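You operate a simulated robot arm through the tools that you are given. There is no shell and no other tool. Be economical: measure what you need, move in short steps, check, and stop when the job is done.

You are at the controls of a simulated robot arm. One attempt, no reset.

## Task
Pack unit 12 and the grey foam block in the blue flap box.
Fine: lid shut and its catch turned over it. Set down upright: what you pick out.
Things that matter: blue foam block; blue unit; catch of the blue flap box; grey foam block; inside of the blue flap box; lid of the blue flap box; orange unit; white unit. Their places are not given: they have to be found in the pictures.

The check looks at the end state, three seconds after you hand in, the way a careful person would. Anything else that was tipped, shoved, dropped, spilled or broken makes it a failure. A push-on lid holds only when it is set on centred and level and pressed home; a screw cap is set on level and turned clockwise until tight.

## Robot
A 6-joint arm with a two-finger gripper, fixed in place. Base frame: the origin is at the foot of the arm, x ahead of it, y to its left, z up; the work surface is at about z = 0.85. Units: m, degrees, N and s.
It reaches about 1.298 m from its shoulder. Its first joint turns from -149.0 to 149.0 degrees. Payload 1.57 kg.
The tool frame sits at the grasp point between the pads (the TCP): z along the fingers, y along the line on which they close. The tips reach 0.021 m beyond it. Largest opening 0.07 m; the body of the gripper starts 0.05 m behind the TCP.
Orientation is that of the tool frame in the base frame, as a unit quaternion [w, x, y, z]. With the fingers straight down and closing along the base's y, the tool's x points along the base's -x, its y along +y and its z along -z.

## Interface
- The arm moves only by the tool move_arm. Its argument "motion" is a list of rows, each an object (a shift or turn left out is 0, a gripper value left out holds the last) with "xyz": the shift along the tool's x, y, z in m, a list of three; "angular": the turn, a rotation vector about the tool's x, y, z in degrees, a list of three; "claw": the closure, from 0 (fully open) to 1 (shut). In form: [{"xyz": [tx, ty, tz], "angular": [ax, ay, az], "claw": claw}, ...]. A call has 1 to 8 rows; each row shifts and turns the commanded pose from where the row before left it, along the tool's axes as they then stand. A row lasts 0.2 s, in which the tool goes at most 0.05 m and 8.6 degrees; a call with a longer step from one row to the next is refused whole, and so is a gripper value outside its range. Where a pose cannot be reached the arm comes as near as it can. A force on the tool above 90 N (or 10 N above the force at the start of the call, whichever is more), or a blocked arm, ends the call early, and 0.2 s more pass. The fingers move at their own pace and stop on an object; they squeeze with about 20 N. The grip force told is the motor's: it shows also when the fingers shut on nothing. Time passes only in rows, and 0.2 s behind the last, so rows that do not move let the fingers close. It gives the time, the measured TCP pose, the force on the tool (base axes), the opening and the grip force at its end, in the units of the frame above (readings bear some noise), with the torque about the TCP (base axes, N m) and any sound that the robot's microphone picked up.
- Cameras (640 x 400 px; columns grow to the right, rows downward): "scene" is fixed at [0.2206, -0.5013, 1.4924]; the picture's right is [0.61, -0.79, 0.00], its down [-0.30, -0.23, -0.92] and it looks along [0.73, 0.56, -0.38] (base axes); focal length 344 px, centre (320, 200). "wrist" rides on the gripper at [0.079, 0.004, -0.081] in the tool frame; the picture's right is [-0.05, 1.00, 0.00], its down [-0.67, -0.04, -0.74] and it looks along [-0.74, -0.04, 0.67] (tool axes); focal length 256 px, centre (320, 200).
- grab_frame(camera): a new picture of that camera. No time passes.
- lift_body(by): slides the trunk up (or, below 0, down) by that many m; the arm rides with it, the base frame stays. It gives what a move gives, with no picture.
- point_at(camera, pixels): for up to 12 pixels [column, row] of the newest picture of that camera ("zoom" is the newest enlarged one), the place [x, y, z] in the base frame of the surface seen there, good to about 0.002 m. No time passes.
- enlarge(camera, box): a new picture of the part [left, top, right, bottom] of that camera's present view, enlarged. No time passes.
- job_done(): hands the job in; it is judged then, once.

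Keep the steps short. Do not move on a guess: measure, check each grasp and each placing, and mend mistakes. In all there are 80 turns and 38 pictures (those below and enlarged ones count). Leave the gripper open and the arm clear of the work at the hand-in unless told otherwise, and finish with a single line.

The tools are called after "Request:" as name(argument=value, ...) on one line, values as JSON. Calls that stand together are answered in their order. move_arm: Moves the arm, as the interface text tells. Its arguments: {"type":"object","properties":{"motion":{"type":"array"}},"required":["motion"]} The other tools are called the same way: lift_body (by) slides the trunk up or down; grab_frame (camera) takes a picture; point_at (camera, pixels) gives the place of the surface under pixels of a picture; enlarge (camera, box) takes an enlarged picture of a part of a camera's view; job_done () hands the job in.

At the start:

```text
time: 0.0
eef_pos: [0.6149, 0.2756, 1.274]
tool_rot: [0.0, 0.0, 1.0, 0.0]
ft_force: [0.0, 0.6, 0.0]
torque: [0.04, -0.02, 0.01]
grip_width: 0.0699
gripper_force: 0.2
trunk travel left (down, up): [-0.955, 0.015]
```

scene: 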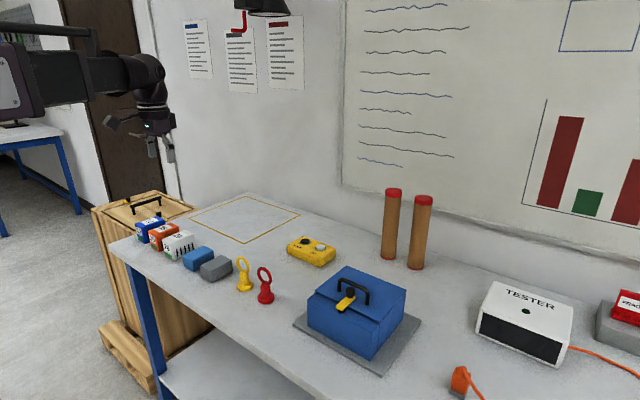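
wrist: 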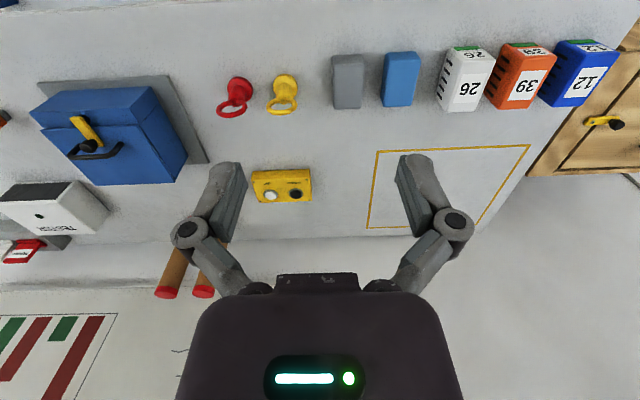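

I see the units on the left of the bench (blue = 12 in the wrist view) and the closed blue box with a yellow catch. I'll enlarge both areas to measure them.

Request:
enlarge(camera="scene", box=[280, 250, 440, 380])

Request:
point_at(camera="zoom", pixels=[[320, 200], [10, 10]])

Request:
enlarge(camera="wrist", box=[320, 30, 640, 130])

```text
3.08 times, centred on (360, 315) of scene
```

zoom: 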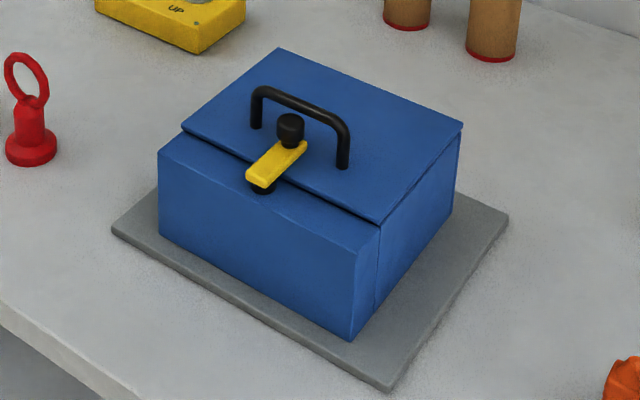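

```text
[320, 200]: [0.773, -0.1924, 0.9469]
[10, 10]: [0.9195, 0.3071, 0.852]
```

```text
2.00 times, centred on (480, 80) of wrist
```

zoom: 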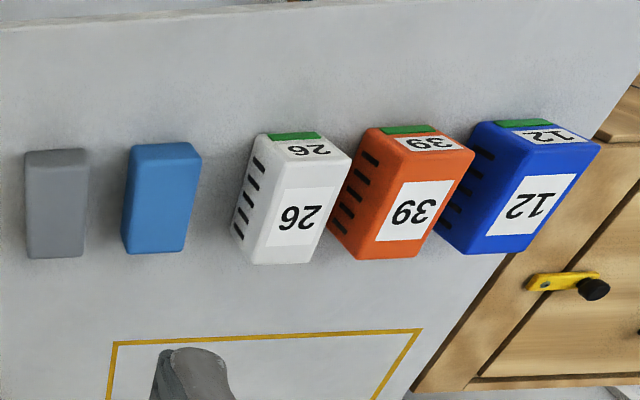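

The zoom is now the wrist one: I'll measure the units and foam in it, and the box in the scene picture.

Request:
point_at(camera="zoom", pixels=[[470, 130], [550, 122], [598, 145], [522, 142], [505, 252], [435, 230], [465, 150], [30, 153], [85, 150], [30, 256], [83, 255], [195, 150]])

Request:
enlarge(camera="scene", box=[280, 250, 440, 380])

Request:
point_at(camera="zoom", pixels=[[279, 50], [460, 125], [381, 217], [184, 128], [162, 150], [375, 235], [350, 337], [255, 179], [298, 147], [289, 118], [260, 90], [343, 135]])

Request:
point_at(camera="zoom", pixels=[[300, 106], [262, 191], [378, 300], [160, 230], [115, 230], [390, 387], [505, 218], [451, 209], [257, 127], [343, 167], [280, 165], [220, 185]])

```text
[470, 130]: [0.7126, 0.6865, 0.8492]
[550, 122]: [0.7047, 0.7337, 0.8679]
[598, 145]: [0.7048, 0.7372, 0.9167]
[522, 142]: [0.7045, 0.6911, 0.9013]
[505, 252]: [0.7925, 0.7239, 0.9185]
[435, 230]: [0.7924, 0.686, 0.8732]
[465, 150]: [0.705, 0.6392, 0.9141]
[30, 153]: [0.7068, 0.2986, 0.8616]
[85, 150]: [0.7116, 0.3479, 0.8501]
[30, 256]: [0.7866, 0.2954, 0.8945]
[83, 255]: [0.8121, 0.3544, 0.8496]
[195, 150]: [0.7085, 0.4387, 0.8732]
```

```text
3.08 times, centred on (360, 315) of scene
```

zoom: 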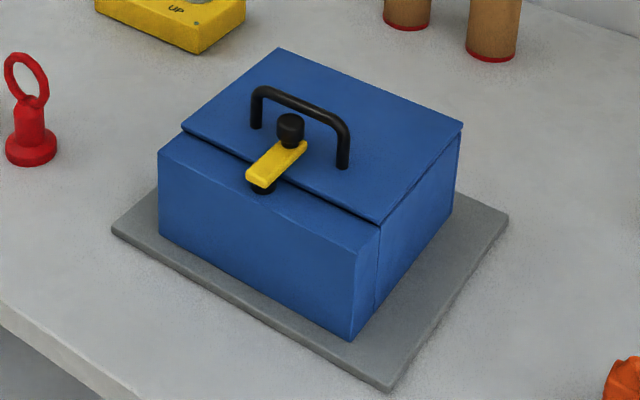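

```text
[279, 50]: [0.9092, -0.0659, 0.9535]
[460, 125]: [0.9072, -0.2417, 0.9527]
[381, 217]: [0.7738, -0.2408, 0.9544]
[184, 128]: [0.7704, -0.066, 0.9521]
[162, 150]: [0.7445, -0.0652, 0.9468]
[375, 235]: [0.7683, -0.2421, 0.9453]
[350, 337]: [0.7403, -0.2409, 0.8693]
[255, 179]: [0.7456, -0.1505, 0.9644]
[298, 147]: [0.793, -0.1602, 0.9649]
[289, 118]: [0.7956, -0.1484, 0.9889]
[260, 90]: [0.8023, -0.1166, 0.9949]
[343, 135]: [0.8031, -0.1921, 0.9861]
```

```text
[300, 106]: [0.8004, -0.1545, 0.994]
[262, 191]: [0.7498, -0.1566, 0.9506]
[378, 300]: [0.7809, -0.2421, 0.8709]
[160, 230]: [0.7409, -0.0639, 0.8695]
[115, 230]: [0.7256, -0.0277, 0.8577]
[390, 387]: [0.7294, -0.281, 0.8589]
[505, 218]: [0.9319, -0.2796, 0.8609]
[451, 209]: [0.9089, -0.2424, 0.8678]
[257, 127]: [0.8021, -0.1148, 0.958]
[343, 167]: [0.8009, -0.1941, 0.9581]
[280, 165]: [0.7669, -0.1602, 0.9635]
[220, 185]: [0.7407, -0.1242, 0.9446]
```

The box spans x 0.741–0.909, y −0.242…−0.064, with its lid (front edge x≈0.772) held by the catch bar (pivot ≈(0.75,−0.154), knob ≈(0.793,−0.154)). I'll move the wrist camera over to the box first.

Request:
move_arm(motion=[{"xyz": [-0.008, -0.049, 0]}, {"xyz": [-0.008, -0.049, 0]}, {"xyz": [-0.008, -0.049, 0]}, {"xyz": [-0.008, -0.049, 0]}, {"xyz": [-0.008, -0.049, 0]}, {"xyz": [-0.008, -0.049, 0]}, {"xyz": [-0.008, -0.049, 0]}, {"xyz": [-0.008, -0.049, 0]}])

Request:
move_arm(motion=[{"xyz": [0, -0.03, 0.035], "claw": 1}, {"xyz": [0, -0.008, 0.045]}, {"xyz": [0, 0, 0.048]}, {"xyz": [0, 0, 0.04]}])

Request:
grab_frame(camera="wrist")

```text
time: 1.8
eef_pos: [0.68, -0.1204, 1.2748]
tool_rot: [0.001, 0.001, 1.0, 0.0]
ft_force: [0.0, -0.2, -0.2]
torque: [0.02, -0.03, -0.04]
grip_width: 0.0699
gripper_force: 0.1
trunk travel left (down, up): [-0.955, 0.015]
```

```text
time: 2.8
eef_pos: [0.681, -0.149, 1.2757]
tool_rot: [0.0, -0.001, 1.0, 0.0]
ft_force: [0.3, 0.5, -0.1]
torque: [-0.02, 0.03, 0.0]
grip_width: 0.0
gripper_force: 20.0
out of reach, approached as far as the arm can: row 1, 2, 3, 4
trunk travel left (down, up): [-0.955, 0.015]
```

```text
32 pictures are left
```

wrist: 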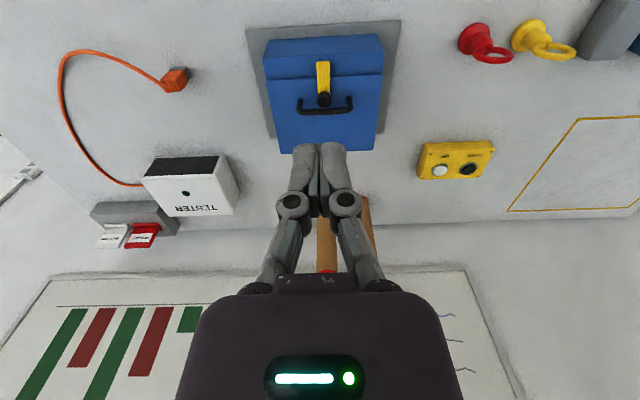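

The arm couldn't go lower at this trunk height, so I'll lower the trunk in a moderate step.

Request:
lift_body(by=-0.15)

```text
time: 4.5
eef_pos: [0.6821, -0.1512, 1.1247]
tool_rot: [0.0, 0.0, 1.0, 0.0]
ft_force: [-0.5, -0.1, 0.0]
torque: [-0.01, 0.03, 0.01]
grip_width: 0.0001
gripper_force: 20.2
trunk travel left (down, up): [-0.805, 0.165]
```

Now I'll raise the TCP within the arm's range, so that the trunk can be lowered further.

Request:
move_arm(motion=[{"xyz": [0, 0, -0.048]}, {"xyz": [0, 0, -0.048]}, {"xyz": [0, 0, -0.048]}, {"xyz": [0, 0, -0.048]}, {"xyz": [0, 0, -0.048]}])

Request:
lift_body(by=-0.25)

Request:
enlarge(camera="wrist", box=[220, 0, 420, 160])

```text
time: 5.8
eef_pos: [0.6822, -0.1514, 1.1243]
tool_rot: [0.0, -0.001, 1.0, 0.001]
ft_force: [-0.6, 0.1, -0.1]
torque: [0.02, -0.01, 0.0]
grip_width: 0.0
gripper_force: 20.2
out of reach, approached as far as the arm can: row 1, 2, 3, 4, 5
trunk travel left (down, up): [-0.805, 0.165]
```

```text
time: 8.3
eef_pos: [0.6823, -0.1505, 0.8748]
tool_rot: [0.0, -0.001, 1.0, 0.0]
ft_force: [0.4, 0.2, -0.5]
torque: [-0.01, 0.01, -0.02]
grip_width: 0.0001
gripper_force: 19.8
trunk travel left (down, up): [-0.555, 0.415]
```

```text
2.50 times, centred on (320, 80) of wrist
```

zoom: 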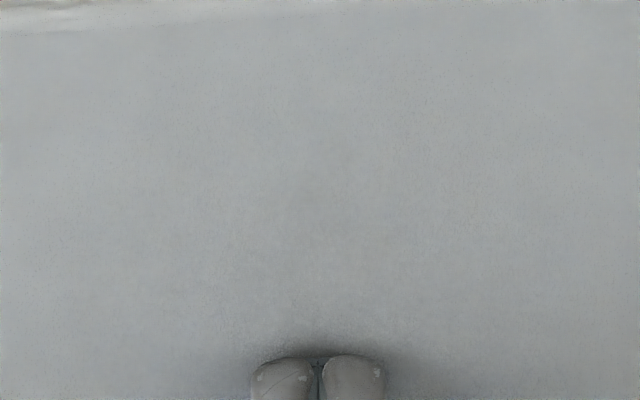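

The tips are just above the bench, so no lower. I'll try raising the arm a little and see how it responds.

Request:
move_arm(motion=[{"xyz": [0, 0, -0.03]}, {"xyz": [0, 0, -0.03]}, {"xyz": [0, 0, -0.03]}])

```text
time: 9.1
eef_pos: [0.681, -0.1518, 0.8734]
tool_rot: [0.0, 0.0, 1.0, 0.0]
ft_force: [0.3, 0.0, 0.5]
torque: [0.01, 0.02, 0.01]
grip_width: 0.0
gripper_force: 19.7
out of reach, approached as far as the arm can: row 1, 2, 3
trunk travel left (down, up): [-0.555, 0.415]
```

Upward motion is refused here. I'll back the tool off towards the base, to see whether this is a limit of this posture.

Request:
move_arm(motion=[{"xyz": [0.02, 0, 0]}, {"xyz": [0.02, 0, 0]}, {"xyz": [0, 0, -0.03]}, {"xyz": [0, 0, -0.03]}])

```text
time: 10.1
eef_pos: [0.6427, -0.1514, 0.8741]
tool_rot: [0.0, 0.0, 1.0, 0.0]
ft_force: [0.1, -1.1, -0.5]
torque: [0.01, -0.03, -0.03]
grip_width: 0.0003
gripper_force: 20.0
out of reach, approached as far as the arm can: row 3, 4
trunk travel left (down, up): [-0.555, 0.415]
```

The arm moves level freely, but height seems to come only from the trunk. I'll raise the trunk clear, test a small tilt and look at the box.

Request:
lift_body(by=0.22)

Request:
move_arm(motion=[{"angular": [0, 8, 0]}, {"angular": [0, 0, 0]}])

Request:
grab_frame(camera="wrist")

```text
time: 12.5
eef_pos: [0.6425, -0.1522, 1.0933]
tool_rot: [0.0, 0.0, 1.0, 0.0]
ft_force: [0.1, -0.4, 0.2]
torque: [-0.02, 0.0, 0.01]
grip_width: 0.0
gripper_force: 20.2
trunk travel left (down, up): [-0.775, 0.195]
```

```text
time: 13.1
eef_pos: [0.6418, -0.1511, 1.0958]
tool_rot: [-0.069, 0.0, 0.998, -0.001]
ft_force: [-0.1, -1.5, -0.4]
torque: [-0.01, -0.01, 0.04]
grip_width: 0.0
gripper_force: 20.3
trunk travel left (down, up): [-0.775, 0.195]
```

```text
30 pictures are left
```

wrist: 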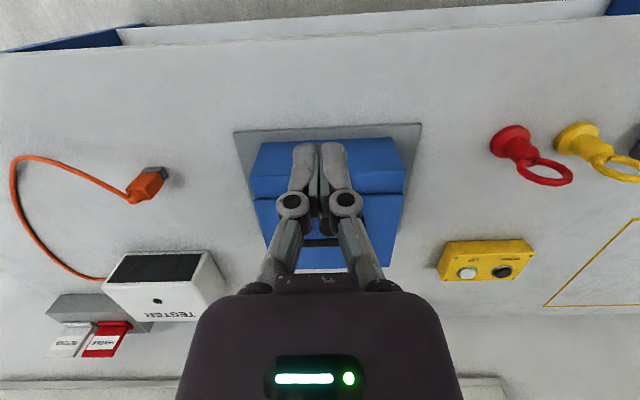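

Tilting works; the height stays tied to the trunk. I'll undo the tilt and step aside in +y, so that the fingers don't hide the catch.

Request:
move_arm(motion=[{"angular": [0, -8, 0]}, {"xyz": [0, 0.045, 0]}, {"xyz": [0, 0.045, 0]}, {"xyz": [0.0, 0, 0]}])

Request:
grab_frame(camera="wrist")

```text
time: 14.1
eef_pos: [0.6433, -0.0601, 1.0928]
tool_rot: [0.0, 0.0, 1.0, 0.0]
ft_force: [-0.2, -0.2, -0.2]
torque: [0.0, -0.04, 0.04]
grip_width: 0.0
gripper_force: 19.7
trunk travel left (down, up): [-0.775, 0.195]
```

```text
29 pictures are left
```

wrist: 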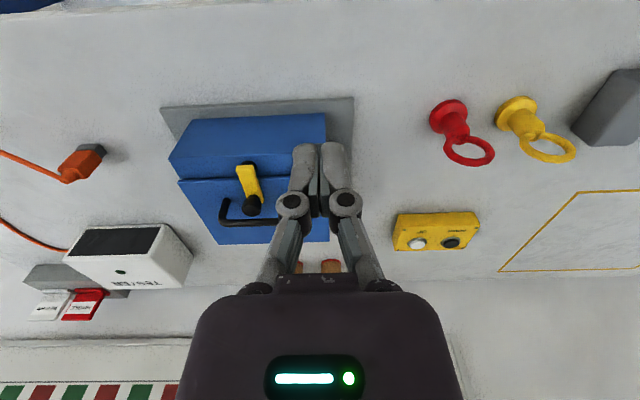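

The catch and knob show at (250,185) and (253,205). I'll enlarge that part and measure.

Request:
enlarge(camera="wrist", box=[210, 145, 298, 245])

```text
4.00 times, centred on (254, 195) of wrist
```

zoom: 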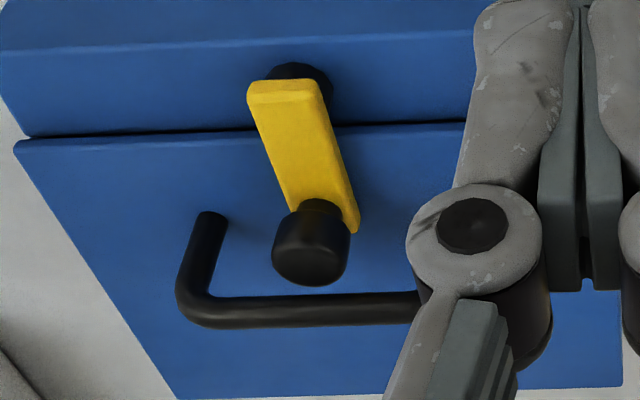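

Request:
point_at(camera="zoom", pixels=[[312, 215], [276, 245], [345, 245], [310, 270], [310, 284], [252, 90], [315, 85], [290, 205], [355, 215], [300, 72], [300, 312], [207, 216]])

```text
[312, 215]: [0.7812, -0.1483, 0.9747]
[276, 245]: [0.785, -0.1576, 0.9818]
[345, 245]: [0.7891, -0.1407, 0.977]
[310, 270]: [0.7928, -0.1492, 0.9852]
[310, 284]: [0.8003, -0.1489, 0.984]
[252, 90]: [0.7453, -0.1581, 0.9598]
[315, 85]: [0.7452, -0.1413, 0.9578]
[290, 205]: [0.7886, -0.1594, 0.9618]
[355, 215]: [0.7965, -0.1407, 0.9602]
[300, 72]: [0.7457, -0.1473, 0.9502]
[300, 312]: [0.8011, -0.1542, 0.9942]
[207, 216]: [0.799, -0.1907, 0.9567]
```

Knob centre ≈(0.789,−0.150), z 0.972–0.992, pivot ≈(0.754,−0.150), handle bar at x≈0.803. I'll go with closed fingers to (0.783,−0.182), above and beside the knob.

Request:
move_arm(motion=[{"xyz": [-0.035, -0.0305, 0]}, {"xyz": [-0.035, -0.0305, 0]}, {"xyz": [-0.035, -0.0305, 0]}, {"xyz": [-0.0347, -0.0305, 0]}, {}])

Request:
lift_body(by=-0.06)

Request:
enlarge(camera="scene", box=[300, 240, 420, 330])

```text
time: 15.3
eef_pos: [0.7826, -0.18, 1.094]
tool_rot: [0.0, 0.001, 1.0, 0.0]
ft_force: [0.1, -0.7, -1.1]
torque: [0.0, -0.02, 0.03]
grip_width: 0.0001
gripper_force: 20.4
trunk travel left (down, up): [-0.775, 0.195]
```

```text
time: 16.3
eef_pos: [0.7822, -0.1795, 1.0338]
tool_rot: [0.001, 0.0, 1.0, 0.0]
ft_force: [-0.4, -0.3, 0.5]
torque: [-0.01, -0.01, -0.06]
grip_width: 0.0003
gripper_force: 20.1
trunk travel left (down, up): [-0.715, 0.255]
```

```text
4.44 times, centred on (360, 285) of scene
```

zoom: 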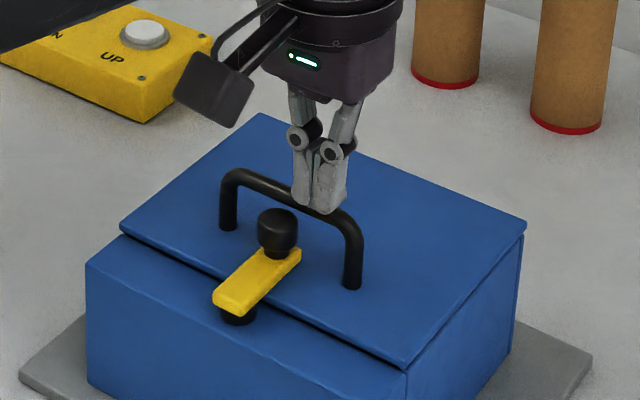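

Fingers hang beside the knob, inside the handle. I'll lower 0.043 m so that the tips reach z≈0.970.

Request:
lift_body(by=-0.043)

Request:
move_arm(motion=[{"xyz": [0, 0.01, 0]}, {"xyz": [0, 0.01, 0]}, {"xyz": [0.002, 0.01, 0]}, {"xyz": [0.004, 0.01, 0]}, {"xyz": [0.005, 0.007, 0]}, {}])

Request:
enlarge(camera="scene", box=[300, 240, 420, 330])

```text
time: 17.1
eef_pos: [0.7834, -0.1794, 0.9907]
tool_rot: [0.001, 0.0, 1.0, 0.0]
ft_force: [0.2, -0.1, 0.3]
torque: [0.02, 0.01, 0.0]
grip_width: 0.0
gripper_force: 19.9
trunk travel left (down, up): [-0.672, 0.298]
```

```text
time: 17.9
eef_pos: [0.7839, -0.1712, 0.9911]
tool_rot: [0.003, 0.008, 1.0, -0.019]
ft_force: [-1.5, -32.8, 4.2]
torque: [-0.13, -0.08, -0.22]
grip_width: 0.0001
gripper_force: 19.9
trunk travel left (down, up): [-0.672, 0.298]
stopped in row 3: the force on the tool passed its limit at 100 N (the readings are from after the stop); the commanded pose is now the measured one
```

```text
4.44 times, centred on (360, 285) of scene
```

zoom: 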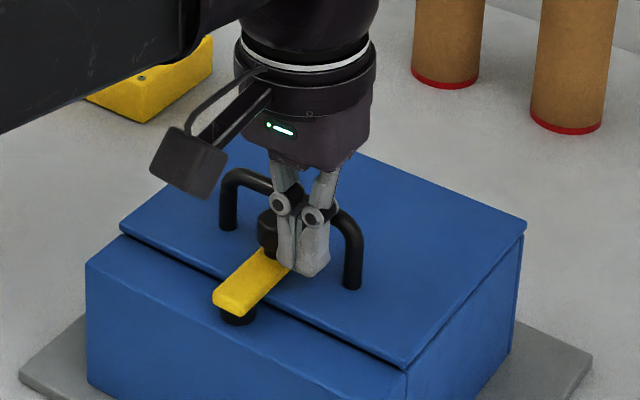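

The knob met a hard stop towards +y (100 N, no motion). So it should turn the other way. I'll back off, rise and try from the +y side.

Request:
move_arm(motion=[{"xyz": [0, -0.008, 0]}, {}])

Request:
lift_body(by=0.043)

Request:
enlarge(camera="scene", box=[280, 250, 440, 380])

Request:
point_at(camera="zoom", pixels=[[279, 50], [460, 125], [381, 217], [184, 128], [255, 179], [298, 147], [289, 118], [115, 230], [390, 387]])

```text
time: 18.5
eef_pos: [0.7852, -0.1711, 0.9897]
tool_rot: [0.002, 0.005, 1.0, -0.013]
ft_force: [-0.5, -0.8, -0.3]
torque: [0.01, 0.02, 0.02]
grip_width: 0.0
gripper_force: 19.6
trunk travel left (down, up): [-0.672, 0.298]
```

```text
time: 19.4
eef_pos: [0.7827, -0.1732, 1.0343]
tool_rot: [0.003, 0.005, 1.0, -0.014]
ft_force: [0.1, 0.1, -0.3]
torque: [0.0, 0.03, -0.01]
grip_width: 0.0
gripper_force: 20.0
trunk travel left (down, up): [-0.715, 0.255]
```

```text
3.08 times, centred on (360, 315) of scene
```

zoom: 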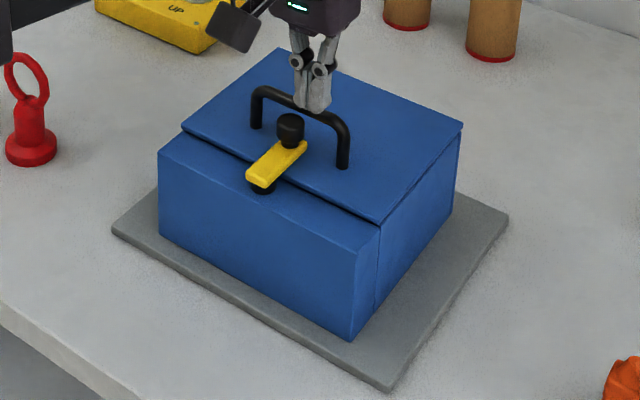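

```text
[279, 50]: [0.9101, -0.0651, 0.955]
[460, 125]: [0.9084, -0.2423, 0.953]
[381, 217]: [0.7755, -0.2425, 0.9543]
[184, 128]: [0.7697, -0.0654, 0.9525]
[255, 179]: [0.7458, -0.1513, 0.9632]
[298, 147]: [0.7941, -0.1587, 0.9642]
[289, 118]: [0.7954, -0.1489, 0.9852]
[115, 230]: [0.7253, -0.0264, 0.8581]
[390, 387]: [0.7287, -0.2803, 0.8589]
```

Box unmoved. I'll level the small tilt and go over to y≈−0.120 on the knob's other side, then down.

Request:
move_arm(motion=[{"xyz": [0, 0.027, 0], "angular": [-1.6, 0.34, -0.57]}, {"xyz": [0, 0.027, 0]}, {}])

Request:
lift_body(by=-0.043)

Request:
move_arm(motion=[{"xyz": [0, -0.006, 0]}, {"xyz": [0, -0.006, 0]}, {"xyz": [0, -0.006, 0]}, {"xyz": [0.002, -0.006, 0]}, {}])

```text
time: 20.2
eef_pos: [0.7834, -0.1163, 1.0335]
tool_rot: [0.0, 0.001, 1.0, -0.001]
ft_force: [0.2, -0.6, 0.0]
torque: [0.0, -0.01, 0.01]
grip_width: 0.0
gripper_force: 20.2
trunk travel left (down, up): [-0.715, 0.255]
```

```text
time: 21.0
eef_pos: [0.784, -0.1173, 0.9898]
tool_rot: [0.0, 0.0, 1.0, -0.001]
ft_force: [0.2, -0.4, 0.2]
torque: [0.03, -0.01, 0.0]
grip_width: 0.0
gripper_force: 19.8
trunk travel left (down, up): [-0.672, 0.298]
```

```text
time: 22.2
eef_pos: [0.78, -0.1412, 0.9903]
tool_rot: [0.0, -0.001, 1.0, -0.002]
ft_force: [0.5, 0.9, -0.6]
torque: [0.02, -0.02, 0.0]
grip_width: 0.0
gripper_force: 20.2
trunk travel left (down, up): [-0.672, 0.298]
```

The catch gives way with little force. I'll keep pushing to −y along the arc.

Request:
move_arm(motion=[{"xyz": [0.001, -0.007, 0]}, {"xyz": [0.002, -0.007, 0]}, {"xyz": [0.003, -0.007, 0]}, {"xyz": [0.004, -0.004, 0]}, {}])

Request:
enlarge(camera="scene", box=[300, 240, 420, 330])

```text
time: 23.4
eef_pos: [0.7729, -0.1625, 0.9919]
tool_rot: [-0.001, -0.001, 1.0, 0.0]
ft_force: [-10.3, 24.7, -5.0]
torque: [0.25, 0.08, -0.27]
grip_width: 0.0002
gripper_force: 20.0
trunk travel left (down, up): [-0.672, 0.298]
```

```text
4.44 times, centred on (360, 285) of scene
```

zoom: 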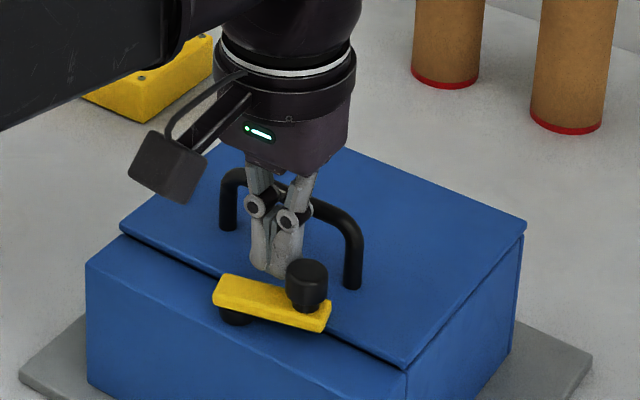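

The catch is about 75° round. I'll move round to the +x side of the knob and push it on past 90° towards −x.

Request:
move_arm(motion=[{"xyz": [0, 0.007, 0]}, {"xyz": [-0.013, 0, 0]}, {"xyz": [0, -0.01, 0]}, {"xyz": [0, -0.01, 0]}, {}])

Request:
move_arm(motion=[{"xyz": [0.005, 0, 0]}, {"xyz": [0.005, 0, 0]}, {"xyz": [0.005, 0, 0]}, {"xyz": [0.004, 0, 0]}, {}])

Request:
enlarge(camera="scene", box=[300, 240, 420, 330])

```text
time: 24.6
eef_pos: [0.7854, -0.1797, 0.9913]
tool_rot: [0.0, 0.0, 1.0, -0.002]
ft_force: [0.6, -0.7, -0.3]
torque: [-0.02, -0.01, 0.0]
grip_width: 0.0001
gripper_force: 20.1
trunk travel left (down, up): [-0.672, 0.298]
```

```text
time: 25.8
eef_pos: [0.7743, -0.179, 0.9888]
tool_rot: [0.008, -0.001, 1.0, -0.001]
ft_force: [64.8, -0.9, 40.4]
torque: [-0.3, -0.35, 0.45]
grip_width: 0.0001
gripper_force: 20.2
trunk travel left (down, up): [-0.672, 0.298]
```

```text
4.44 times, centred on (360, 285) of scene
```

zoom: 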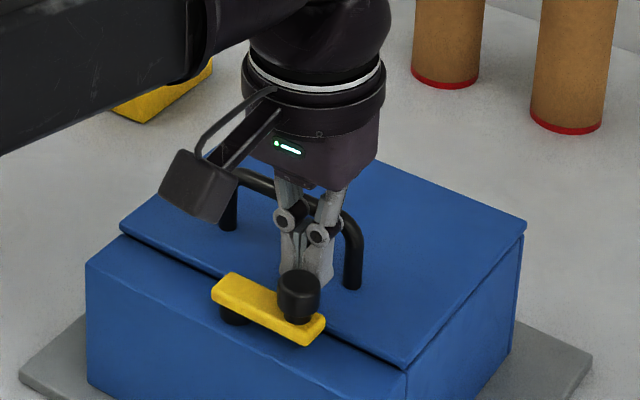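

The catch seems at its end stop (65 N) with the bar along the front ledge. I'll back off, rise and measure the bar against the lid edge.

Request:
move_arm(motion=[{"xyz": [-0.012, 0.01, 0]}, {}])

Request:
lift_body(by=0.06)

Request:
enlarge(camera="scene", box=[310, 265, 400, 335])

```text
time: 26.4
eef_pos: [0.7758, -0.1684, 0.9917]
tool_rot: [-0.002, 0.0, 1.0, -0.001]
ft_force: [-0.4, 0.6, 0.1]
torque: [0.02, 0.02, 0.01]
grip_width: 0.0
gripper_force: 20.3
trunk travel left (down, up): [-0.672, 0.298]
```

```text
time: 27.4
eef_pos: [0.7785, -0.1691, 1.0513]
tool_rot: [0.0, 0.0, 1.0, 0.0]
ft_force: [0.0, -0.3, -1.0]
torque: [0.01, -0.04, -0.01]
grip_width: 0.0
gripper_force: 19.5
trunk travel left (down, up): [-0.732, 0.238]
```

```text
5.71 times, centred on (355, 300) of scene
```

zoom: 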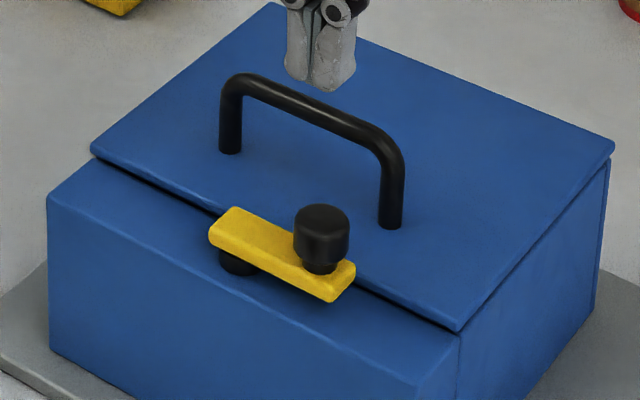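

Request:
point_at(camera="zoom", pixels=[[234, 210], [351, 263], [212, 232], [330, 292], [345, 275], [320, 215], [240, 76], [360, 130], [300, 96], [390, 150], [320, 265], [120, 172]])

```text
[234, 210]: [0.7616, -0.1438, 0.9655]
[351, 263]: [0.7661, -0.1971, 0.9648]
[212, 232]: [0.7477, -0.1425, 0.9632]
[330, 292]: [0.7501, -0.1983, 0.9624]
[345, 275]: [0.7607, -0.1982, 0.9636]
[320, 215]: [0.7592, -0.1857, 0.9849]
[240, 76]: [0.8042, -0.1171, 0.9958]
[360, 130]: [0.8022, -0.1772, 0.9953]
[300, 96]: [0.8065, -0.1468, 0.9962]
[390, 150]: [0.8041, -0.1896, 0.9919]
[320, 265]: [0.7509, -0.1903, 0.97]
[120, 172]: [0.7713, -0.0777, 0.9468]
```

The bar's far edge is at x≤0.767 and the lid starts at 0.771, so the lid is free. Next I turn the tool 90° so the fingers close along x, and centre over the handle bar (x 0.803, y −0.153, top z 0.996).

Request:
move_arm(motion=[{"xyz": [-0.0245, 0.016, 0], "claw": 0.4}, {"angular": [0, 0, 8.5]}, {"angular": [0, 0, 8.5]}, {"angular": [0, 0, 8.5]}, {"angular": [0, 0, 8.5]}, {"angular": [0, 0, 8.5]}, {"angular": [0, 0, 8.5]}, {"angular": [0, 0, 8.5]}])

Request:
move_arm(motion=[{"angular": [0, 0, 8.5]}, {"angular": [0, 0, 8.5]}, {"angular": [0, 0, 8.5]}, {"angular": [0, 0, 5]}, {}])

Request:
enlarge(camera="scene", box=[300, 220, 420, 320])

```text
time: 29.2
eef_pos: [0.8027, -0.1517, 1.052]
tool_rot: [-0.001, 0.498, 0.867, -0.001]
ft_force: [0.2, 0.6, -0.4]
torque: [-0.02, -0.01, 0.02]
grip_width: 0.0419
gripper_force: 0.0
trunk travel left (down, up): [-0.732, 0.238]
```

```text
time: 30.4
eef_pos: [0.8032, -0.1531, 1.0507]
tool_rot: [0.001, 0.707, 0.707, 0.0]
ft_force: [-0.2, 0.1, -1.3]
torque: [0.02, -0.01, -0.02]
grip_width: 0.042
gripper_force: 0.0
trunk travel left (down, up): [-0.732, 0.238]
```

```text
4.00 times, centred on (360, 270) of scene
```

zoom: 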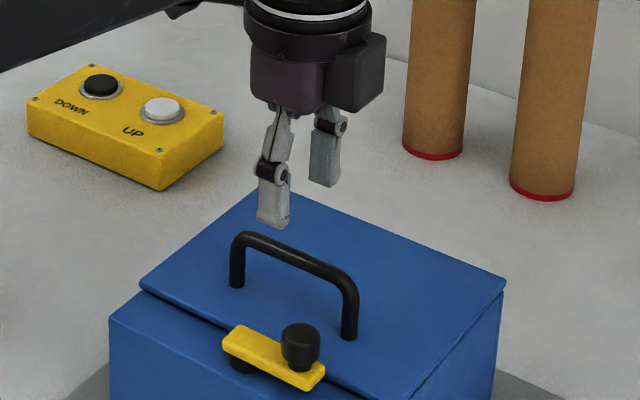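

Aligned over the bar. I'll lower 0.058 m so that the pads straddle it, close, and check the distance to the tubes behind.

Request:
point_at(camera="zoom", pixels=[[435, 150], [545, 190], [435, 100], [160, 180], [220, 140]])

Request:
lift_body(by=-0.058)

Request:
move_arm(motion=[{"claw": 1}, {"claw": 1}, {"claw": 1}])

```text
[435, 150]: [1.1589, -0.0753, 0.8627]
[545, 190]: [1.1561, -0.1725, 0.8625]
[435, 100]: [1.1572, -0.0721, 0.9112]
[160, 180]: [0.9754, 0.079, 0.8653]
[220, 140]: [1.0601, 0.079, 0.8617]
```

```text
time: 31.4
eef_pos: [0.8021, -0.1522, 0.9933]
tool_rot: [0.0, 0.706, 0.708, 0.0]
ft_force: [-0.2, -0.4, 0.3]
torque: [-0.01, -0.01, -0.02]
grip_width: 0.042
gripper_force: 0.0
trunk travel left (down, up): [-0.674, 0.296]
```

```text
time: 32.2
eef_pos: [0.8058, -0.1525, 0.9928]
tool_rot: [0.001, 0.707, 0.707, 0.001]
ft_force: [17.7, -0.9, 8.9]
torque: [0.13, -0.11, -0.01]
grip_width: 0.0089
gripper_force: 31.7
trunk travel left (down, up): [-0.674, 0.296]
```

Handle held (width 0.0089). Now I'll open the lid on its arc: small lifts alternating with small +x moves (tool y).

Request:
move_arm(motion=[{"xyz": [0, 0.005, 0]}])

Request:
lift_body(by=0.012)

Request:
move_arm(motion=[{"xyz": [0, 0.004, 0]}, {"xyz": [0, 0.004, 0]}])

Request:
lift_body(by=0.012)

Request:
enlarge(camera="scene", box=[300, 220, 420, 320])

```text
time: 32.6
eef_pos: [0.8051, -0.1547, 0.9945]
tool_rot: [-0.002, 0.707, 0.707, -0.003]
ft_force: [-5.8, 2.3, -1.1]
torque: [-0.21, 0.13, -0.01]
grip_width: 0.0088
gripper_force: 32.2
trunk travel left (down, up): [-0.674, 0.296]
```

```text
time: 33.2
eef_pos: [0.8109, -0.1529, 1.0035]
tool_rot: [0.0, 0.707, 0.707, -0.001]
ft_force: [9.4, 4.8, -3.9]
torque: [0.05, -0.11, -0.05]
grip_width: 0.009
gripper_force: 32.0
trunk travel left (down, up): [-0.686, 0.284]
```

```text
time: 33.8
eef_pos: [0.8104, -0.1535, 1.0062]
tool_rot: [-0.001, 0.707, 0.707, -0.002]
ft_force: [-18.0, 4.2, 6.4]
torque: [0.23, 0.17, -0.1]
grip_width: 0.0089
gripper_force: 32.1
trunk travel left (down, up): [-0.686, 0.284]
```

```text
time: 34.4
eef_pos: [0.8175, -0.153, 1.0165]
tool_rot: [0.002, 0.707, 0.707, 0.0]
ft_force: [3.0, 3.3, -1.0]
torque: [-0.11, -0.13, -0.16]
grip_width: 0.0091
gripper_force: 32.3
trunk travel left (down, up): [-0.698, 0.272]
```

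```text
4.00 times, centred on (360, 270) of scene
```

zoom: 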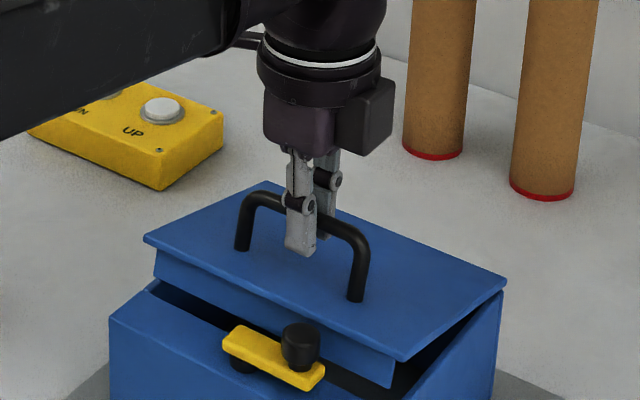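

The lid is about 15° open and following the arc I worked out. I'll continue the same way.

Request:
move_arm(motion=[{"xyz": [0, 0.006, 0]}, {"xyz": [0, 0.003, 0]}])

Request:
lift_body(by=0.012)

Request:
move_arm(motion=[{"xyz": [0, 0.006, 0]}, {"xyz": [0, 0.006, 0]}])

Request:
lift_body(by=0.012)

Request:
move_arm(motion=[{"xyz": [0, 0.006, 0]}, {"xyz": [0, 0.008, 0]}])

Request:
lift_body(by=0.012)

Request:
move_arm(motion=[{"xyz": [0, 0.007, 0]}, {"xyz": [0, 0.007, 0]}, {"xyz": [0, 0.006, 0]}])

```text
time: 35.0
eef_pos: [0.8189, -0.1528, 1.0196]
tool_rot: [0.0, 0.707, 0.707, -0.001]
ft_force: [-21.7, 2.8, 13.0]
torque: [-0.07, 0.19, -0.15]
grip_width: 0.009
gripper_force: 31.6
trunk travel left (down, up): [-0.698, 0.272]
```

```text
time: 35.6
eef_pos: [0.8274, -0.1529, 1.0288]
tool_rot: [0.0, 0.707, 0.708, 0.0]
ft_force: [3.8, 2.7, -2.4]
torque: [-0.11, -0.12, -0.22]
grip_width: 0.0092
gripper_force: 31.3
trunk travel left (down, up): [-0.71, 0.26]
```

```text
time: 36.2
eef_pos: [0.8313, -0.1521, 1.0331]
tool_rot: [0.0, 0.708, 0.707, -0.001]
ft_force: [-22.2, -1.2, 20.0]
torque: [0.31, 0.15, -0.27]
grip_width: 0.0089
gripper_force: 32.3
trunk travel left (down, up): [-0.71, 0.26]
```

```text
time: 36.8
eef_pos: [0.8392, -0.1524, 1.0394]
tool_rot: [0.001, 0.707, 0.707, 0.0]
ft_force: [4.2, -1.3, -4.9]
torque: [-0.35, -0.1, -0.34]
grip_width: 0.0088
gripper_force: 31.6
trunk travel left (down, up): [-0.722, 0.248]
```

```text
time: 37.4
eef_pos: [0.8458, -0.1537, 1.044]
tool_rot: [-0.001, 0.708, 0.706, 0.0]
ft_force: [-17.9, 0.4, 19.8]
torque: [-0.17, 0.14, -0.38]
grip_width: 0.0091
gripper_force: 32.3
trunk travel left (down, up): [-0.722, 0.248]
```

```text
time: 38.0
eef_pos: [0.8544, -0.1524, 1.0511]
tool_rot: [0.0, 0.707, 0.707, 0.0]
ft_force: [11.5, 2.2, -18.6]
torque: [-0.17, -0.03, -0.36]
grip_width: 0.0087
gripper_force: 31.9
trunk travel left (down, up): [-0.734, 0.236]
```

```text
time: 38.8
eef_pos: [0.8641, -0.1537, 1.0558]
tool_rot: [0.0, 0.707, 0.707, 0.0]
ft_force: [-10.5, -3.6, 19.3]
torque: [-0.39, 0.07, -0.47]
grip_width: 0.0089
gripper_force: 31.5
trunk travel left (down, up): [-0.734, 0.236]
```

Lid about 45° open with low forces. Continuing: the path is now mostly +x with little lift.

Request:
lift_body(by=0.008)

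Request:
move_arm(motion=[{"xyz": [0, 0.008, 0]}, {"xyz": [0, 0.008, 0]}, {"xyz": [0, 0.008, 0]}, {"xyz": [0, 0.008, 0]}, {"xyz": [0, 0.008, 0]}])

Request:
enlarge(camera="scene", box=[280, 190, 440, 330])

```text
time: 39.4
eef_pos: [0.8718, -0.1532, 1.0585]
tool_rot: [0.0, 0.707, 0.707, 0.0]
ft_force: [7.3, -3.6, -17.2]
torque: [-0.34, 0.03, -0.41]
grip_width: 0.0092
gripper_force: 32.4
trunk travel left (down, up): [-0.742, 0.228]
```

```text
time: 40.6
eef_pos: [0.9084, -0.1527, 1.0639]
tool_rot: [0.001, 0.707, 0.707, 0.001]
ft_force: [-0.4, -2.9, 22.7]
torque: [0.06, -0.02, -0.46]
grip_width: 0.009
gripper_force: 31.9
trunk travel left (down, up): [-0.742, 0.228]
```

```text
2.86 times, centred on (360, 260) of scene
```

zoom: 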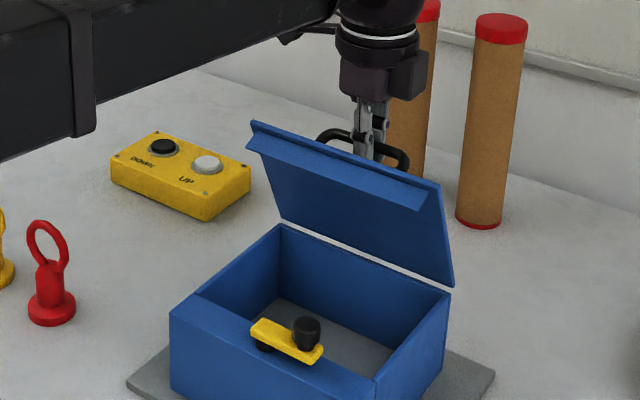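

Lid ≈68° and the box is open inside. I'll continue past vertical.

Request:
move_arm(motion=[{"xyz": [0, 0.008, 0]}, {"xyz": [0, 0.008, 0]}, {"xyz": [0, 0.008, 0]}])

Request:
lift_body(by=-0.006)

Request:
move_arm(motion=[{"xyz": [0, 0.008, 0]}, {"xyz": [0, 0.008, 0]}])

Request:
lift_body(by=-0.007)

Request:
move_arm(motion=[{"xyz": [0, 0.007, 0]}, {"xyz": [0, 0.006, 0]}])

Request:
enlarge(camera="scene", box=[280, 190, 440, 330])

```text
time: 41.4
eef_pos: [0.9342, -0.1512, 1.06]
tool_rot: [0.0, 0.707, 0.707, 0.0]
ft_force: [-1.2, -0.6, -4.6]
torque: [-0.43, 0.05, -0.47]
grip_width: 0.009
gripper_force: 32.7
trunk travel left (down, up): [-0.742, 0.228]
```

```text
time: 41.9
eef_pos: [0.9326, -0.1522, 1.0568]
tool_rot: [0.0, 0.707, 0.707, 0.0]
ft_force: [4.1, -1.1, 20.4]
torque: [0.06, 0.05, -0.47]
grip_width: 0.0087
gripper_force: 31.4
trunk travel left (down, up): [-0.736, 0.234]
```

```text
time: 42.5
eef_pos: [0.9493, -0.1515, 1.053]
tool_rot: [-0.001, 0.706, 0.708, -0.001]
ft_force: [-8.3, 5.5, -25.2]
torque: [-0.11, -0.06, -0.49]
grip_width: 0.0091
gripper_force: 32.4
trunk travel left (down, up): [-0.736, 0.234]
```

```text
time: 43.1
eef_pos: [0.9491, -0.1521, 1.0489]
tool_rot: [0.0, 0.707, 0.707, -0.001]
ft_force: [4.9, 2.3, 13.0]
torque: [-0.03, 0.06, -0.54]
grip_width: 0.0105
gripper_force: 32.7
trunk travel left (down, up): [-0.729, 0.241]
```

```text
time: 43.7
eef_pos: [0.9622, -0.1523, 1.0462]
tool_rot: [-0.001, 0.707, 0.707, -0.001]
ft_force: [-11.1, 7.5, -24.6]
torque: [0.0, -0.13, -0.48]
grip_width: 0.0089
gripper_force: 31.6
trunk travel left (down, up): [-0.729, 0.241]
```

```text
2.86 times, centred on (360, 260) of scene
```

zoom: 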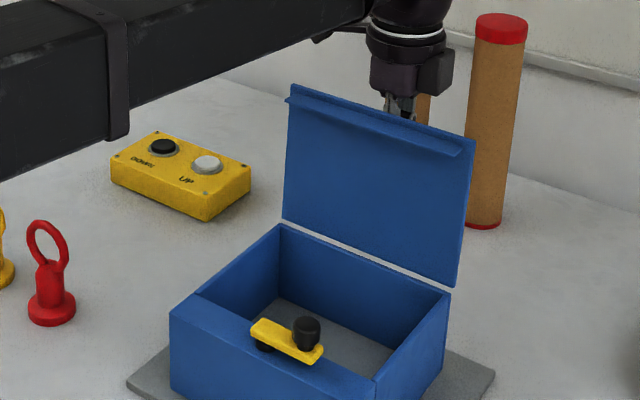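

About 95° open. A little more +x, so it stays open by its own weight, then I release gently.

Request:
move_arm(motion=[{"xyz": [0, 0.006, 0]}, {"xyz": [0, 0.006, 0]}, {"xyz": [0, 0.005, 0]}])

Request:
move_arm(motion=[{"claw": 0.75}, {"claw": 0.7}, {"claw": 0.7}])

Request:
enlarge(camera="scene", box=[280, 190, 440, 330])

```text
time: 44.5
eef_pos: [0.9778, -0.1535, 1.0472]
tool_rot: [-0.001, 0.707, 0.708, -0.001]
ft_force: [-16.6, 0.3, -26.1]
torque: [-0.03, 0.01, -0.48]
grip_width: 0.0091
gripper_force: 31.9
trunk travel left (down, up): [-0.729, 0.241]
```

```text
time: 45.3
eef_pos: [0.9784, -0.1544, 1.0482]
tool_rot: [0.001, 0.707, 0.707, 0.0]
ft_force: [-0.8, 0.1, -0.2]
torque: [-0.03, 0.02, 0.01]
grip_width: 0.0211
gripper_force: 0.1
trunk travel left (down, up): [-0.729, 0.241]
```

```text
2.86 times, centred on (360, 260) of scene
```

zoom: 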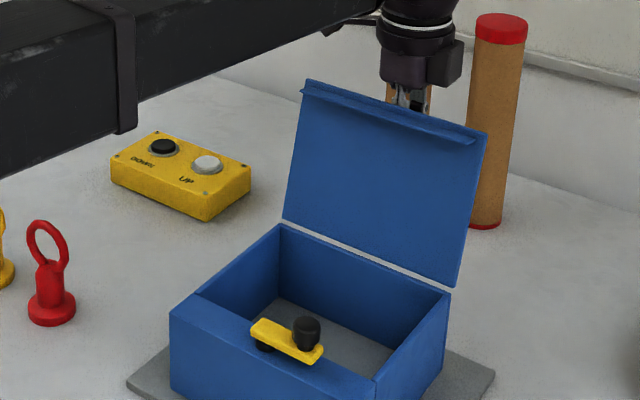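

The lid stands open at about 105° with no force on the tool. I'll rise straight out and check that it stays.

Request:
lift_body(by=0.12)

Request:
grab_frame(camera="scene")

Request:
enlarge(camera="scene", box=[120, 200, 260, 290])

```text
time: 46.8
eef_pos: [0.9783, -0.1543, 1.167]
tool_rot: [-0.001, 0.707, 0.707, 0.0]
ft_force: [-0.1, 0.3, 0.2]
torque: [0.0, -0.01, 0.01]
grip_width: 0.0207
gripper_force: 0.0
trunk travel left (down, up): [-0.849, 0.121]
```

```text
16 pictures are left
```

scene: 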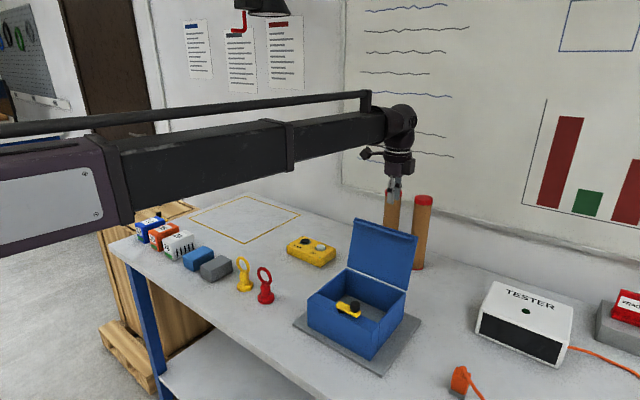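

```text
4.44 times, centred on (190, 245) of scene
```

zoom: 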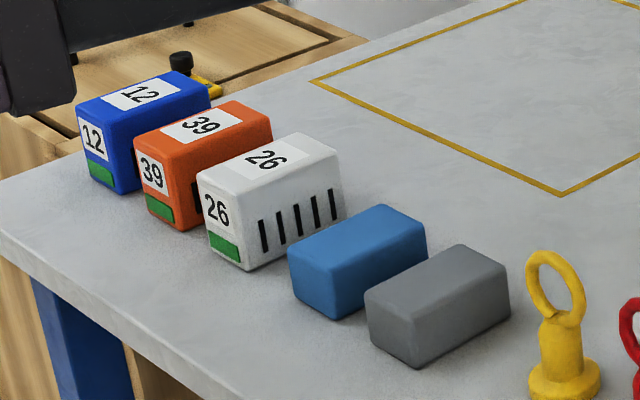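

The lid stays open. Now I'll measure unit 12, its neighbour 39 and the foam blocks in this zoom.

Request:
point_at(camera="zoom", pixels=[[82, 106], [150, 75], [206, 93], [124, 122], [126, 188], [138, 140], [200, 105], [370, 297], [462, 248], [506, 265], [415, 315], [420, 240]])

Request:
point_at(camera="zoom", pixels=[[120, 160], [170, 155], [418, 362], [500, 320], [390, 255], [291, 250], [385, 208], [335, 265], [415, 278], [180, 135], [205, 170], [345, 205]])

```text
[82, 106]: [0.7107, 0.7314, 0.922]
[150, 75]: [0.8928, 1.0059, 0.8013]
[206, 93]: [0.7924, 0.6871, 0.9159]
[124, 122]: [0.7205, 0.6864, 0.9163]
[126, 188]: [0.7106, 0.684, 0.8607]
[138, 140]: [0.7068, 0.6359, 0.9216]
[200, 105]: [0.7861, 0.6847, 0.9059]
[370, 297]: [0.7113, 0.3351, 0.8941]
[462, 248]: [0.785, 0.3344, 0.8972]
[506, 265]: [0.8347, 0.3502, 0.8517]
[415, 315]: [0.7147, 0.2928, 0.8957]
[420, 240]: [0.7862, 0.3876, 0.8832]
```

```text
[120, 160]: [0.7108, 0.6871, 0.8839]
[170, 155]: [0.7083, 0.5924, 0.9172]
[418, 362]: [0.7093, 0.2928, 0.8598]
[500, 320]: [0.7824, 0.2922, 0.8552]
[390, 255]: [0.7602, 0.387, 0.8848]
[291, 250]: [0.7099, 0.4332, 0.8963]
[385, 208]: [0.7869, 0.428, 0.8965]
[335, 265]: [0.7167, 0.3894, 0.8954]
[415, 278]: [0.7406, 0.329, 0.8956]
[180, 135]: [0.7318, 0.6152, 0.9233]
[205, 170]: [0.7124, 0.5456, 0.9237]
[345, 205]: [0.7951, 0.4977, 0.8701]
```

Unit 12: centre ≈(0.750, 0.711), 0.052 wide, top 0.921. Grey foam: centre ≈(0.748, 0.315), top 0.896. Now the inside of the box.

Request:
enlarge(camera="scene", box=[295, 255, 415, 355])

```text
4.00 times, centred on (355, 305) of scene
```

zoom: 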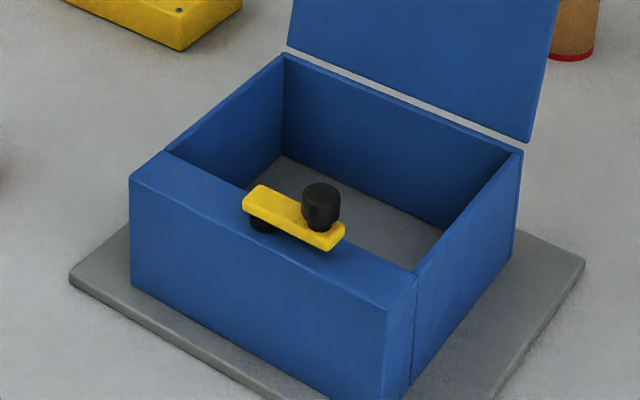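

Request:
point_at(camera="zoom", pixels=[[285, 68], [505, 155], [170, 155], [412, 272], [282, 158], [440, 228], [350, 200], [284, 120], [430, 270], [515, 150], [400, 265], [400, 235]])

```text
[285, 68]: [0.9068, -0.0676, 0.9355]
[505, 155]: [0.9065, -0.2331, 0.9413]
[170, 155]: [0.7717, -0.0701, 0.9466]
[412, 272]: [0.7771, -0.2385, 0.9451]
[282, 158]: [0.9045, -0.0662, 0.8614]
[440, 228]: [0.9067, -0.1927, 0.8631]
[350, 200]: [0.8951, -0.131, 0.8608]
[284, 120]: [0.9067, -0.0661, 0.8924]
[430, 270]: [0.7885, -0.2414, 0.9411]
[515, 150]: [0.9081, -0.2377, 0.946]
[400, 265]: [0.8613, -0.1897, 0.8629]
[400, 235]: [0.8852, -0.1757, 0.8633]
```

Interior: x 0.773–0.905, y −0.237…−0.068, floor z 0.862. The knob stands at (0.759,−0.186). With the camera towards −x, I can only set down at the +y side, so unit 12 goes at y≈−0.107. The foam goes at y≈−0.19, turned 90°. First I turn the tool back and fly to unit 12.

Request:
move_arm(motion=[{"angular": [0, 0, -8.5], "claw": 0}, {"angular": [0, 0, -8.5]}, {"angular": [0, 0, -8.5]}, {"angular": [0, 0, -8.5]}, {"angular": [0, 0, -8.5]}, {"angular": [0, 0, -8.5]}, {"angular": [0, 0, -8.5]}, {"angular": [0, 0, -8.5]}])

Request:
move_arm(motion=[{"angular": [0, 0, -8.5]}, {"angular": [0, 0, -8.5]}, {"angular": [0, 0, -5]}, {"xyz": [0.012, 0.0455, 0]}, {"xyz": [0.012, 0.0455, 0]}, {"xyz": [0.012, 0.0455, 0]}, {"xyz": [0.012, 0.0455, 0]}, {"xyz": [0.012, 0.0455, 0]}])

Request:
move_arm(motion=[{"xyz": [0.012, 0.0455, 0]}, {"xyz": [0.012, 0.0455, 0]}, {"xyz": [0.012, 0.0455, 0]}, {"xyz": [0.012, 0.0455, 0]}, {"xyz": [0.012, 0.0455, 0]}, {"xyz": [0.012, 0.0455, 0]}, {"xyz": [0.012, 0.0455, 0]}, {"xyz": [0.012, 0.0455, 0]}])

Request:
move_arm(motion=[{"xyz": [0.012, 0.0455, 0]}, {"xyz": [0.012, 0.0455, 0]}, {"xyz": [0.012, 0.0455, 0]}, {"xyz": [0.012, 0.0455, 0]}, {"xyz": [0.012, 0.0455, 0]}, {"xyz": [0.0, 0.0455, 0]}, {}])

```text
time: 48.6
eef_pos: [0.9799, -0.1541, 1.1679]
tool_rot: [0.0, 0.19, 0.982, -0.001]
ft_force: [0.1, 0.4, 0.4]
torque: [0.01, 0.04, 0.02]
grip_width: 0.0702
gripper_force: 0.1
trunk travel left (down, up): [-0.849, 0.121]
```

```text
time: 50.4
eef_pos: [0.9172, 0.0771, 1.1685]
tool_rot: [0.001, 0.0, 1.0, 0.0]
ft_force: [-0.6, 0.0, 0.2]
torque: [-0.01, 0.0, 0.02]
grip_width: 0.0701
gripper_force: 0.1
trunk travel left (down, up): [-0.849, 0.121]
```

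```text
time: 52.2
eef_pos: [0.8233, 0.4413, 1.167]
tool_rot: [0.0, 0.001, 1.0, -0.001]
ft_force: [-0.4, 0.3, -0.3]
torque: [0.0, 0.0, -0.02]
grip_width: 0.0699
gripper_force: 0.1
out of reach, approached as far as the arm can: row 2, 8
trunk travel left (down, up): [-0.849, 0.121]
```

```text
time: 53.8
eef_pos: [0.7642, 0.7122, 1.1682]
tool_rot: [-0.001, 0.001, 1.0, 0.0]
ft_force: [-0.3, 0.1, -0.3]
torque: [0.03, -0.03, 0.02]
grip_width: 0.07
gripper_force: 0.0
out of reach, approached as far as the arm can: row 4
trunk travel left (down, up): [-0.849, 0.121]
```

Over the unit. I'll correct x by −0.014, lower to about z 1.0 and check the alignment with the wrist camera.

Request:
move_arm(motion=[{"xyz": [0.0142, 0, 0]}, {}])

Request:
lift_body(by=-0.165)

Request:
grab_frame(camera="wrist")

```text
time: 54.4
eef_pos: [0.751, 0.7125, 1.1682]
tool_rot: [0.0, 0.0, 1.0, -0.001]
ft_force: [0.2, -0.8, -0.1]
torque: [0.05, 0.01, -0.03]
grip_width: 0.0699
gripper_force: 0.0
trunk travel left (down, up): [-0.849, 0.121]
```

```text
time: 56.3
eef_pos: [0.751, 0.7119, 1.0024]
tool_rot: [0.0, 0.0, 1.0, 0.0]
ft_force: [0.0, 1.1, -0.8]
torque: [-0.01, -0.03, 0.03]
grip_width: 0.0699
gripper_force: 0.0
trunk travel left (down, up): [-0.684, 0.286]
```

```text
13 pictures are left
```

wrist: 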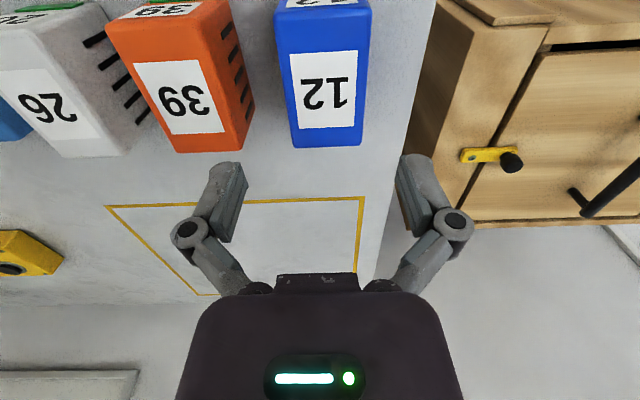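

Request:
point_at(camera="wrist", pixels=[[279, 30], [368, 30], [290, 135], [360, 135], [325, 145], [245, 120], [320, 60]])

```text
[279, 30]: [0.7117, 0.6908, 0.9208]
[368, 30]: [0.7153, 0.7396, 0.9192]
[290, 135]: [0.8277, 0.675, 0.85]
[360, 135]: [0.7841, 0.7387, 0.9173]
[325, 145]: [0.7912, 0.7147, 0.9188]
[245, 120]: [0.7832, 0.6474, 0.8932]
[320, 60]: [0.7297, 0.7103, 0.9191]
```

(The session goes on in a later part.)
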